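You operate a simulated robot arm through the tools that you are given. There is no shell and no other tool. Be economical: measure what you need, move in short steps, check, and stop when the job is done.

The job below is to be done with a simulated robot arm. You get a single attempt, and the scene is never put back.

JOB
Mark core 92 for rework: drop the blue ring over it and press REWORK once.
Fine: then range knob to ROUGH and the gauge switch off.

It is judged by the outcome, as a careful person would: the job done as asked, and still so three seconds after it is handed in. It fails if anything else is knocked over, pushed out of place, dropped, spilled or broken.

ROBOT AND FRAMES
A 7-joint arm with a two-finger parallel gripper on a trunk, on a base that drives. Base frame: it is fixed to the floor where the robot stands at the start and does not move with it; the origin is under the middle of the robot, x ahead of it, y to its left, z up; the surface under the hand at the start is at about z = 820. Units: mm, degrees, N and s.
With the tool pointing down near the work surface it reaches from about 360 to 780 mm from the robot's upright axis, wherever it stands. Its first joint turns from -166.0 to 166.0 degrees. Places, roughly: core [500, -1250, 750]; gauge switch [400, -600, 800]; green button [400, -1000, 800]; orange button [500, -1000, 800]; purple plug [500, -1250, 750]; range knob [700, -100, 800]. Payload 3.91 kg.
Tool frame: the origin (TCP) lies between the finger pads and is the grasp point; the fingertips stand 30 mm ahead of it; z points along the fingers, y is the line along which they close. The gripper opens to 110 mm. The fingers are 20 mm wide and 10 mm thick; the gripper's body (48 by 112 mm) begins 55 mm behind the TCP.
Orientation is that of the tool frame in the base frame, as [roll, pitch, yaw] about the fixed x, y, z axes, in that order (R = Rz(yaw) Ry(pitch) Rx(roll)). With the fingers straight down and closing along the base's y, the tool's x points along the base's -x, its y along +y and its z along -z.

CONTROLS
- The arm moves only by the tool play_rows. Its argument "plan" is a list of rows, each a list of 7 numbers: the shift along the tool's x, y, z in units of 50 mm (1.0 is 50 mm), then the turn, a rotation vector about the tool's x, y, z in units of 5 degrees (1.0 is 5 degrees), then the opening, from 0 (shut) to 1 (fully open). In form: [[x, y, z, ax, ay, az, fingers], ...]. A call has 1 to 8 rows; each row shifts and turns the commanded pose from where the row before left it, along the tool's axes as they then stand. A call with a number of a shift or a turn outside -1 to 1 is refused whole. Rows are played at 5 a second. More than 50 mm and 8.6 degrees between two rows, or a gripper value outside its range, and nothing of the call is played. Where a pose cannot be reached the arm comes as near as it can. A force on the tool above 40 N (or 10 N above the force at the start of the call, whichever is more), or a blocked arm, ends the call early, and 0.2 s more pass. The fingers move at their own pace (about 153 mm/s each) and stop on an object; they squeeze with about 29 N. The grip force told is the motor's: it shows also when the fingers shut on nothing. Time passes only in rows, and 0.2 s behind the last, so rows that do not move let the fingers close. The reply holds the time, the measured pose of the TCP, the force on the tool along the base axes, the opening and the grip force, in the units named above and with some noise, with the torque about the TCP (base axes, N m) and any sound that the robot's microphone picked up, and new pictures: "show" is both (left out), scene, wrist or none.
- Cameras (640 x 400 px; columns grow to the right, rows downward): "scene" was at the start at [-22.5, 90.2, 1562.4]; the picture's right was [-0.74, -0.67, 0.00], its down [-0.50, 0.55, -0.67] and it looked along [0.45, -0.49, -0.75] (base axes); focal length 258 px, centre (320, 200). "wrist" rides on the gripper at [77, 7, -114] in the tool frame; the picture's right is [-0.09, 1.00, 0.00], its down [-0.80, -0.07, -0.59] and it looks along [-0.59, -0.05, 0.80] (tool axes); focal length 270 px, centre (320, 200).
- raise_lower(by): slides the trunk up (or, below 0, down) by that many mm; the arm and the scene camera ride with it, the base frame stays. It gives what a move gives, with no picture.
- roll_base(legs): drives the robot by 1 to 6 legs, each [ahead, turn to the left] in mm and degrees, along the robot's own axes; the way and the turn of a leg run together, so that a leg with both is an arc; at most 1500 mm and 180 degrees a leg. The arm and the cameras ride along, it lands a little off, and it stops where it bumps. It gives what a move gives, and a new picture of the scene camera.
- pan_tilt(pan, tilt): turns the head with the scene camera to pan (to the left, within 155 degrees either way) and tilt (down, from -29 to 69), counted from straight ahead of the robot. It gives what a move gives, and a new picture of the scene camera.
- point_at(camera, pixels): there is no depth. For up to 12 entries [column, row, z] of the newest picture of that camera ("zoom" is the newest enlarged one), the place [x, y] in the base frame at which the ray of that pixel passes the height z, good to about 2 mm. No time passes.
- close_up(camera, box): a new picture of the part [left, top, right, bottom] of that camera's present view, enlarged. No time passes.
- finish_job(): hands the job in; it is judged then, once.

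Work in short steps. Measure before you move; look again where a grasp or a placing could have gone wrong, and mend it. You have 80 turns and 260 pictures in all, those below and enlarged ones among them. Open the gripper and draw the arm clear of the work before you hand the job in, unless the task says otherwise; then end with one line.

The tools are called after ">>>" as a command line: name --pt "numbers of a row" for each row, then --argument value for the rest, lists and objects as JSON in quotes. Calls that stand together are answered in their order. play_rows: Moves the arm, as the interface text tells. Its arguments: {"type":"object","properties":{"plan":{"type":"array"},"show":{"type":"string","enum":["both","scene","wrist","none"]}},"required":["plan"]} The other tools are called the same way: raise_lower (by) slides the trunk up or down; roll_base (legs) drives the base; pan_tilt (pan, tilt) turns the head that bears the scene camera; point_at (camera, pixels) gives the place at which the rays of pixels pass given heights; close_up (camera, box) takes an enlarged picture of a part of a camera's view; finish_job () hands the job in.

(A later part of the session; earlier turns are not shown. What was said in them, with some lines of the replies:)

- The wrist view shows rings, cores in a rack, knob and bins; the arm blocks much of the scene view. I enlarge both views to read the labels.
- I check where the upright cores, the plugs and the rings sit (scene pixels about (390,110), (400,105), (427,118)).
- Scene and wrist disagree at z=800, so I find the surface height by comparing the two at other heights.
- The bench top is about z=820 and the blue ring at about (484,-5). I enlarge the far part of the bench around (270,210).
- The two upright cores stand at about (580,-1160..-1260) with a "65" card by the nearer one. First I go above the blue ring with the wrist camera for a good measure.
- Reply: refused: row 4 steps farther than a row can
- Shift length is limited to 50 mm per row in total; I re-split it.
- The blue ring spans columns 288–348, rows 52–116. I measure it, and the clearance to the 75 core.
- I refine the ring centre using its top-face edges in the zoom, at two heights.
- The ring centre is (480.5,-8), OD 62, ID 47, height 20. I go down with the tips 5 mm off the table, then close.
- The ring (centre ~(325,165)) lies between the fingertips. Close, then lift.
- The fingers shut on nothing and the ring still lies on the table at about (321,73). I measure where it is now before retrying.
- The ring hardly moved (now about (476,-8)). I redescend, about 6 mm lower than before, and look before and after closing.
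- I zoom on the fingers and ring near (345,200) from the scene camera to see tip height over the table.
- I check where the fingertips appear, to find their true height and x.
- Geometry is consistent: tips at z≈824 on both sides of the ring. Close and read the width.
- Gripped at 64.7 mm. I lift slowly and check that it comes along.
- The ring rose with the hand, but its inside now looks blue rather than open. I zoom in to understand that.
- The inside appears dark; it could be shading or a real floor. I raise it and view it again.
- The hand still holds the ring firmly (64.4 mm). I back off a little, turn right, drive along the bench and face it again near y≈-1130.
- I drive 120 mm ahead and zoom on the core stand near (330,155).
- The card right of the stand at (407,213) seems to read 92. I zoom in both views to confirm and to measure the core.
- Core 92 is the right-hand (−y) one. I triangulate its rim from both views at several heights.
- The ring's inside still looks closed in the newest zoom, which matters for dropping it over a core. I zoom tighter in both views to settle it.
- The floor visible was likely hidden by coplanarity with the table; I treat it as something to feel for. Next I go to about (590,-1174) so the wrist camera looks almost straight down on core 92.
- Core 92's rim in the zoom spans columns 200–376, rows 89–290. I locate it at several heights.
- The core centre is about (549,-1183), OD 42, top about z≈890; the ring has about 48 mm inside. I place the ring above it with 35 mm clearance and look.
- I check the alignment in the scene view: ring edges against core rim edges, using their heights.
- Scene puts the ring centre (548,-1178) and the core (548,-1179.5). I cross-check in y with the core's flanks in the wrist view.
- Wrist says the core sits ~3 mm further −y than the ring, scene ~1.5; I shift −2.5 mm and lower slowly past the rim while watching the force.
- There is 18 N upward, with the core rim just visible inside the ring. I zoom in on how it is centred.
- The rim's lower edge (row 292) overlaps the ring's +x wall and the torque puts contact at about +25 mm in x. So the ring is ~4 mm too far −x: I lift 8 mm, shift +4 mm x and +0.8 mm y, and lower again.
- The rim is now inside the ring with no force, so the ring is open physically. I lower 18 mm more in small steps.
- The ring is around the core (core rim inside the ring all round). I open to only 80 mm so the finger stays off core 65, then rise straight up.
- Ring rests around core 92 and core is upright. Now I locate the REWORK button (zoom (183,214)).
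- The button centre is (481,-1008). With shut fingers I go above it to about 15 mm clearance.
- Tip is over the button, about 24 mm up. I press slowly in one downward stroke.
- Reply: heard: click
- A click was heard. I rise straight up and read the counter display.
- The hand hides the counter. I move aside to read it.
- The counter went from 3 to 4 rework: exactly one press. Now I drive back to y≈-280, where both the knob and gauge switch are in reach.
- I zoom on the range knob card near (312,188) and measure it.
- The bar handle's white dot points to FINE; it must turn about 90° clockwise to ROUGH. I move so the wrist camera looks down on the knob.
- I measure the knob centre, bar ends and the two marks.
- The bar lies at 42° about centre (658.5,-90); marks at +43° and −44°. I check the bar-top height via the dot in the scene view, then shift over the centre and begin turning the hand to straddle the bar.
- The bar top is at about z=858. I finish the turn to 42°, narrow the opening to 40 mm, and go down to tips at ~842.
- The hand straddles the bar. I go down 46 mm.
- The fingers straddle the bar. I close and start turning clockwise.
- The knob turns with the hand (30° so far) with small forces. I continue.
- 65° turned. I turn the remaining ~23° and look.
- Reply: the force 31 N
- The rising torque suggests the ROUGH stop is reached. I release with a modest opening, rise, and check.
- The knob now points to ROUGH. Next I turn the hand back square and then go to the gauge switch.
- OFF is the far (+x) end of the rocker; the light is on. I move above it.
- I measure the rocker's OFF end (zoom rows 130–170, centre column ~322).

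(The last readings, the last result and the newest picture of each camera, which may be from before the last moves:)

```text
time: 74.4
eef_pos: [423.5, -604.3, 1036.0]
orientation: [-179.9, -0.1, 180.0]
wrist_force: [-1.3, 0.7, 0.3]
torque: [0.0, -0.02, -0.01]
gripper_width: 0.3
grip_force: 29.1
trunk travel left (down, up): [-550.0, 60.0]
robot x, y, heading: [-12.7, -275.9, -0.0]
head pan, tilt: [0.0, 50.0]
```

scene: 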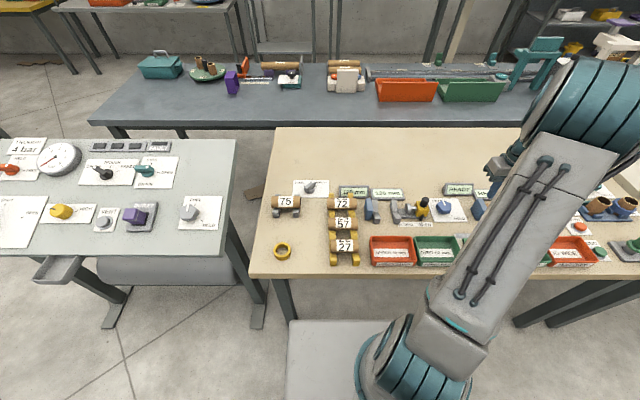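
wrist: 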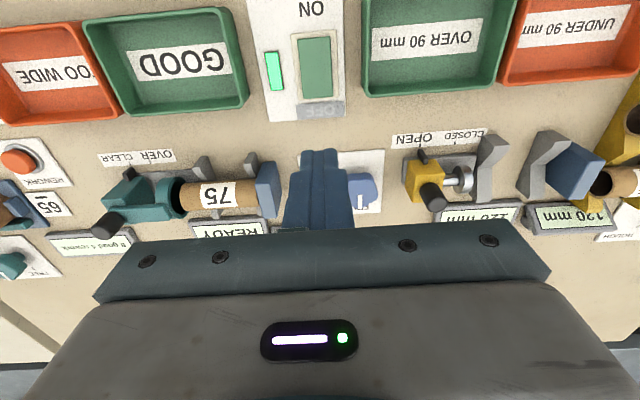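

I zoom to get the whole rocker's extent.

>>> close_up --camera "wrist" --box '[240, 0, 400, 120]'

>>> point_at --camera "wrist" --pixels '[[316, 96, 840], [313, 38, 835], [298, 70, 838], [332, 68, 838]]'

```text
3.33 times, centred on (320, 60) of wrist
```

zoom: 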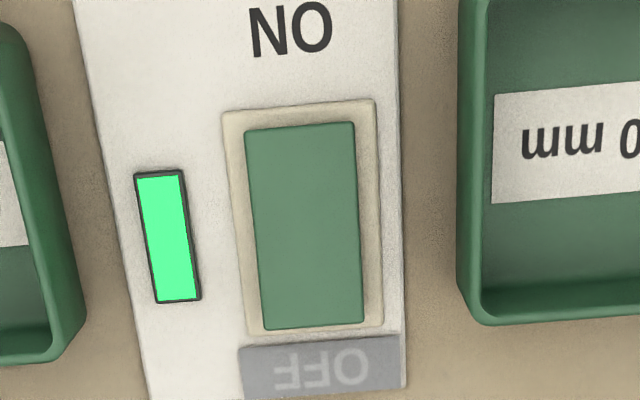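

```text
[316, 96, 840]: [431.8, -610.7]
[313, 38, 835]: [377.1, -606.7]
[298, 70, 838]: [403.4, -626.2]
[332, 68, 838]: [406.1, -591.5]
```

The rocker spans x 377–432, y centre -608.5. I press near x≈423: first go down to tips at ~857.

>>> play_rows --pt "0 -0.08 0.9 0 0 0 0" --pt "0 0 1 0 0 0 0" --pt "0 0 0.7 0 0 0 0" --pt "0 0 0.4 0 0 0 0" --pt "0 0 0 0 0 0 0" --show "wrist"

```text
time: 75.6
eef_pos: [423.8, -608.5, 884.0]
orientation: [-180.0, 0.0, -180.0]
wrist_force: [-0.1, -1.2, 0.3]
torque: [0.01, 0.0, -0.02]
gripper_width: 0.2
grip_force: 28.8
trunk travel left (down, up): [-550.0, 60.0]
robot x, y, heading: [-8.7, -272.7, -0.0]
head pan, tilt: [0.0, 50.0]
```

wrist: 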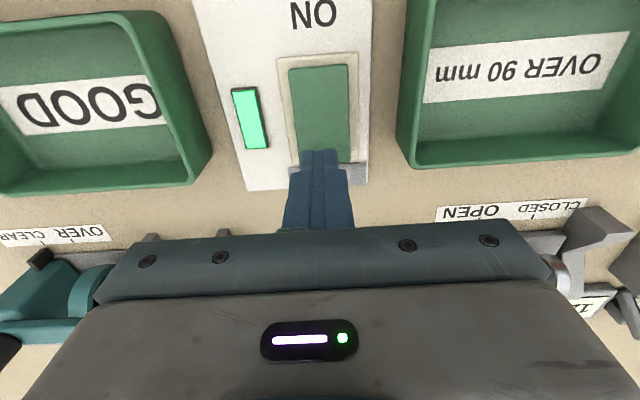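

The tip is over the OFF end. I press slowly.

>>> play_rows --pt "0 0 0.14 0 0 0 0" --pt "0 0 0.08 0 0 0 0" --pt "0 0 0.06 0 0 0 0" --pt "0 0 0.06 0 0 0 0" --pt "0 0 0.06 0 0 0 0" --show "wrist"

```text
time: 76.8
eef_pos: [421.8, -608.2, 868.2]
orientation: [-179.7, 0.3, -179.9]
wrist_force: [-3.3, 2.8, 34.3]
torque: [0.12, 0.38, 0.39]
gripper_width: 0.0
grip_force: 29.4
trunk travel left (down, up): [-550.0, 60.0]
robot x, y, heading: [-9.1, -273.2, -0.2]
head pan, tilt: [0.0, 50.0]
heard: click
```

wrist: 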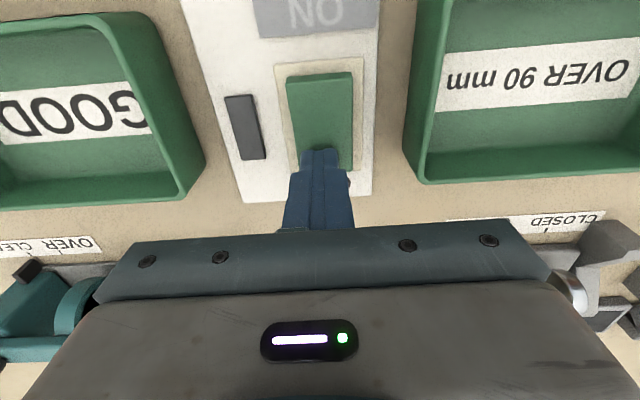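

It clicked and the lamp is dark. I rise, open the gripper and check the final state.

>>> play_rows --pt "0 0 -0.6 0 0 0 0" --pt "0 0 -1 0 0 0 0" --pt "0 0 -1 0 0 0 0.5" --pt "0 0 -1 0 0 0 1" --pt "0.8 0 -0.5 0 0 0 1" --pt "0.8 0 -0.5 0 0 0 1" --show "both"

>>> pan_tilt --pan -35 --tilt 40

>>> close_up --camera "wrist" --box '[160, 0, 480, 200]'

```text
time: 78.2
eef_pos: [341.4, -607.6, 1094.4]
orientation: [179.9, -0.1, -180.0]
wrist_force: [-0.3, 0.1, -0.4]
torque: [0.0, -0.02, -0.01]
gripper_width: 110.1
grip_force: 0.1
trunk travel left (down, up): [-550.0, 60.0]
robot x, y, heading: [-6.6, -272.8, -0.0]
head pan, tilt: [0.0, 50.0]
```

scene: 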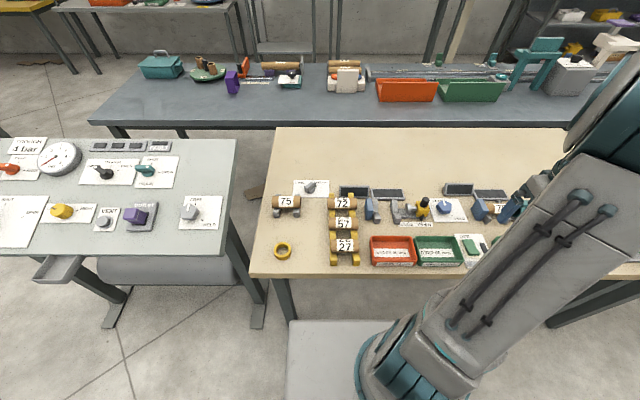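
wrist: 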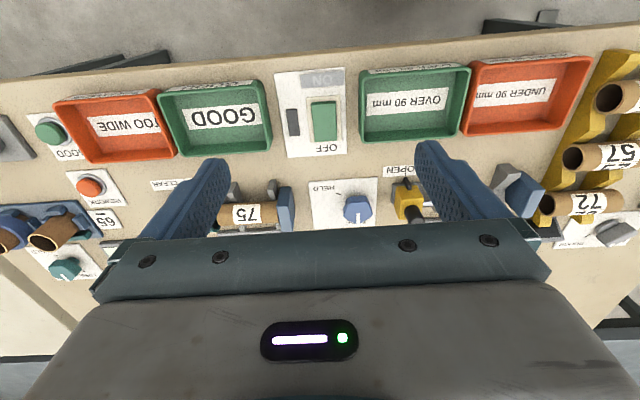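

```text
time: 79.2
eef_pos: [344.4, -606.8, 1095.6]
orientation: [-179.9, 0.0, 180.0]
wrist_force: [-0.5, 0.1, -0.4]
torque: [0.0, -0.04, -0.02]
gripper_width: 109.8
grip_force: 0.0
trunk travel left (down, up): [-550.0, 60.0]
robot x, y, heading: [-6.4, -276.9, -0.4]
head pan, tilt: [-35.0, 40.0]
```

scene: 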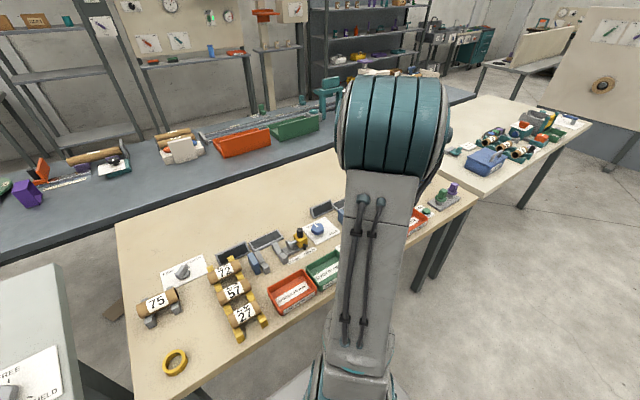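

```text
2.00 times, centred on (320, 100) of wrist
```

zoom: 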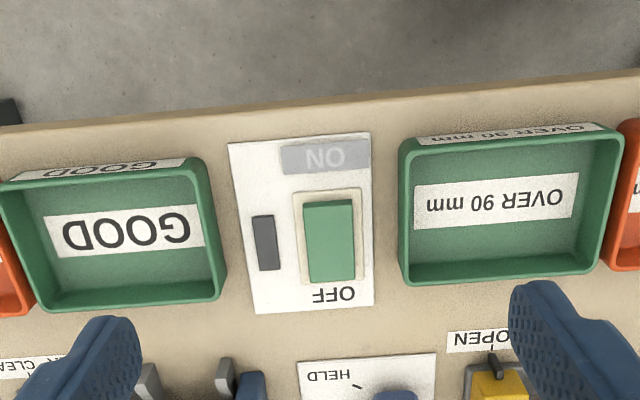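

The switch is OFF with its lamp and displays dark. The knob is at ROUGH, the ring is on core 92, the rework count is up by one, and the arm is clear and open, so I hand in.

>>> finish_job

```text
The job is handed in.
```

The blue ring is over core 92, REWORK was pressed once (the counter went from 3 to 4), the range knob is at ROUGH, and the gauge switch is off.
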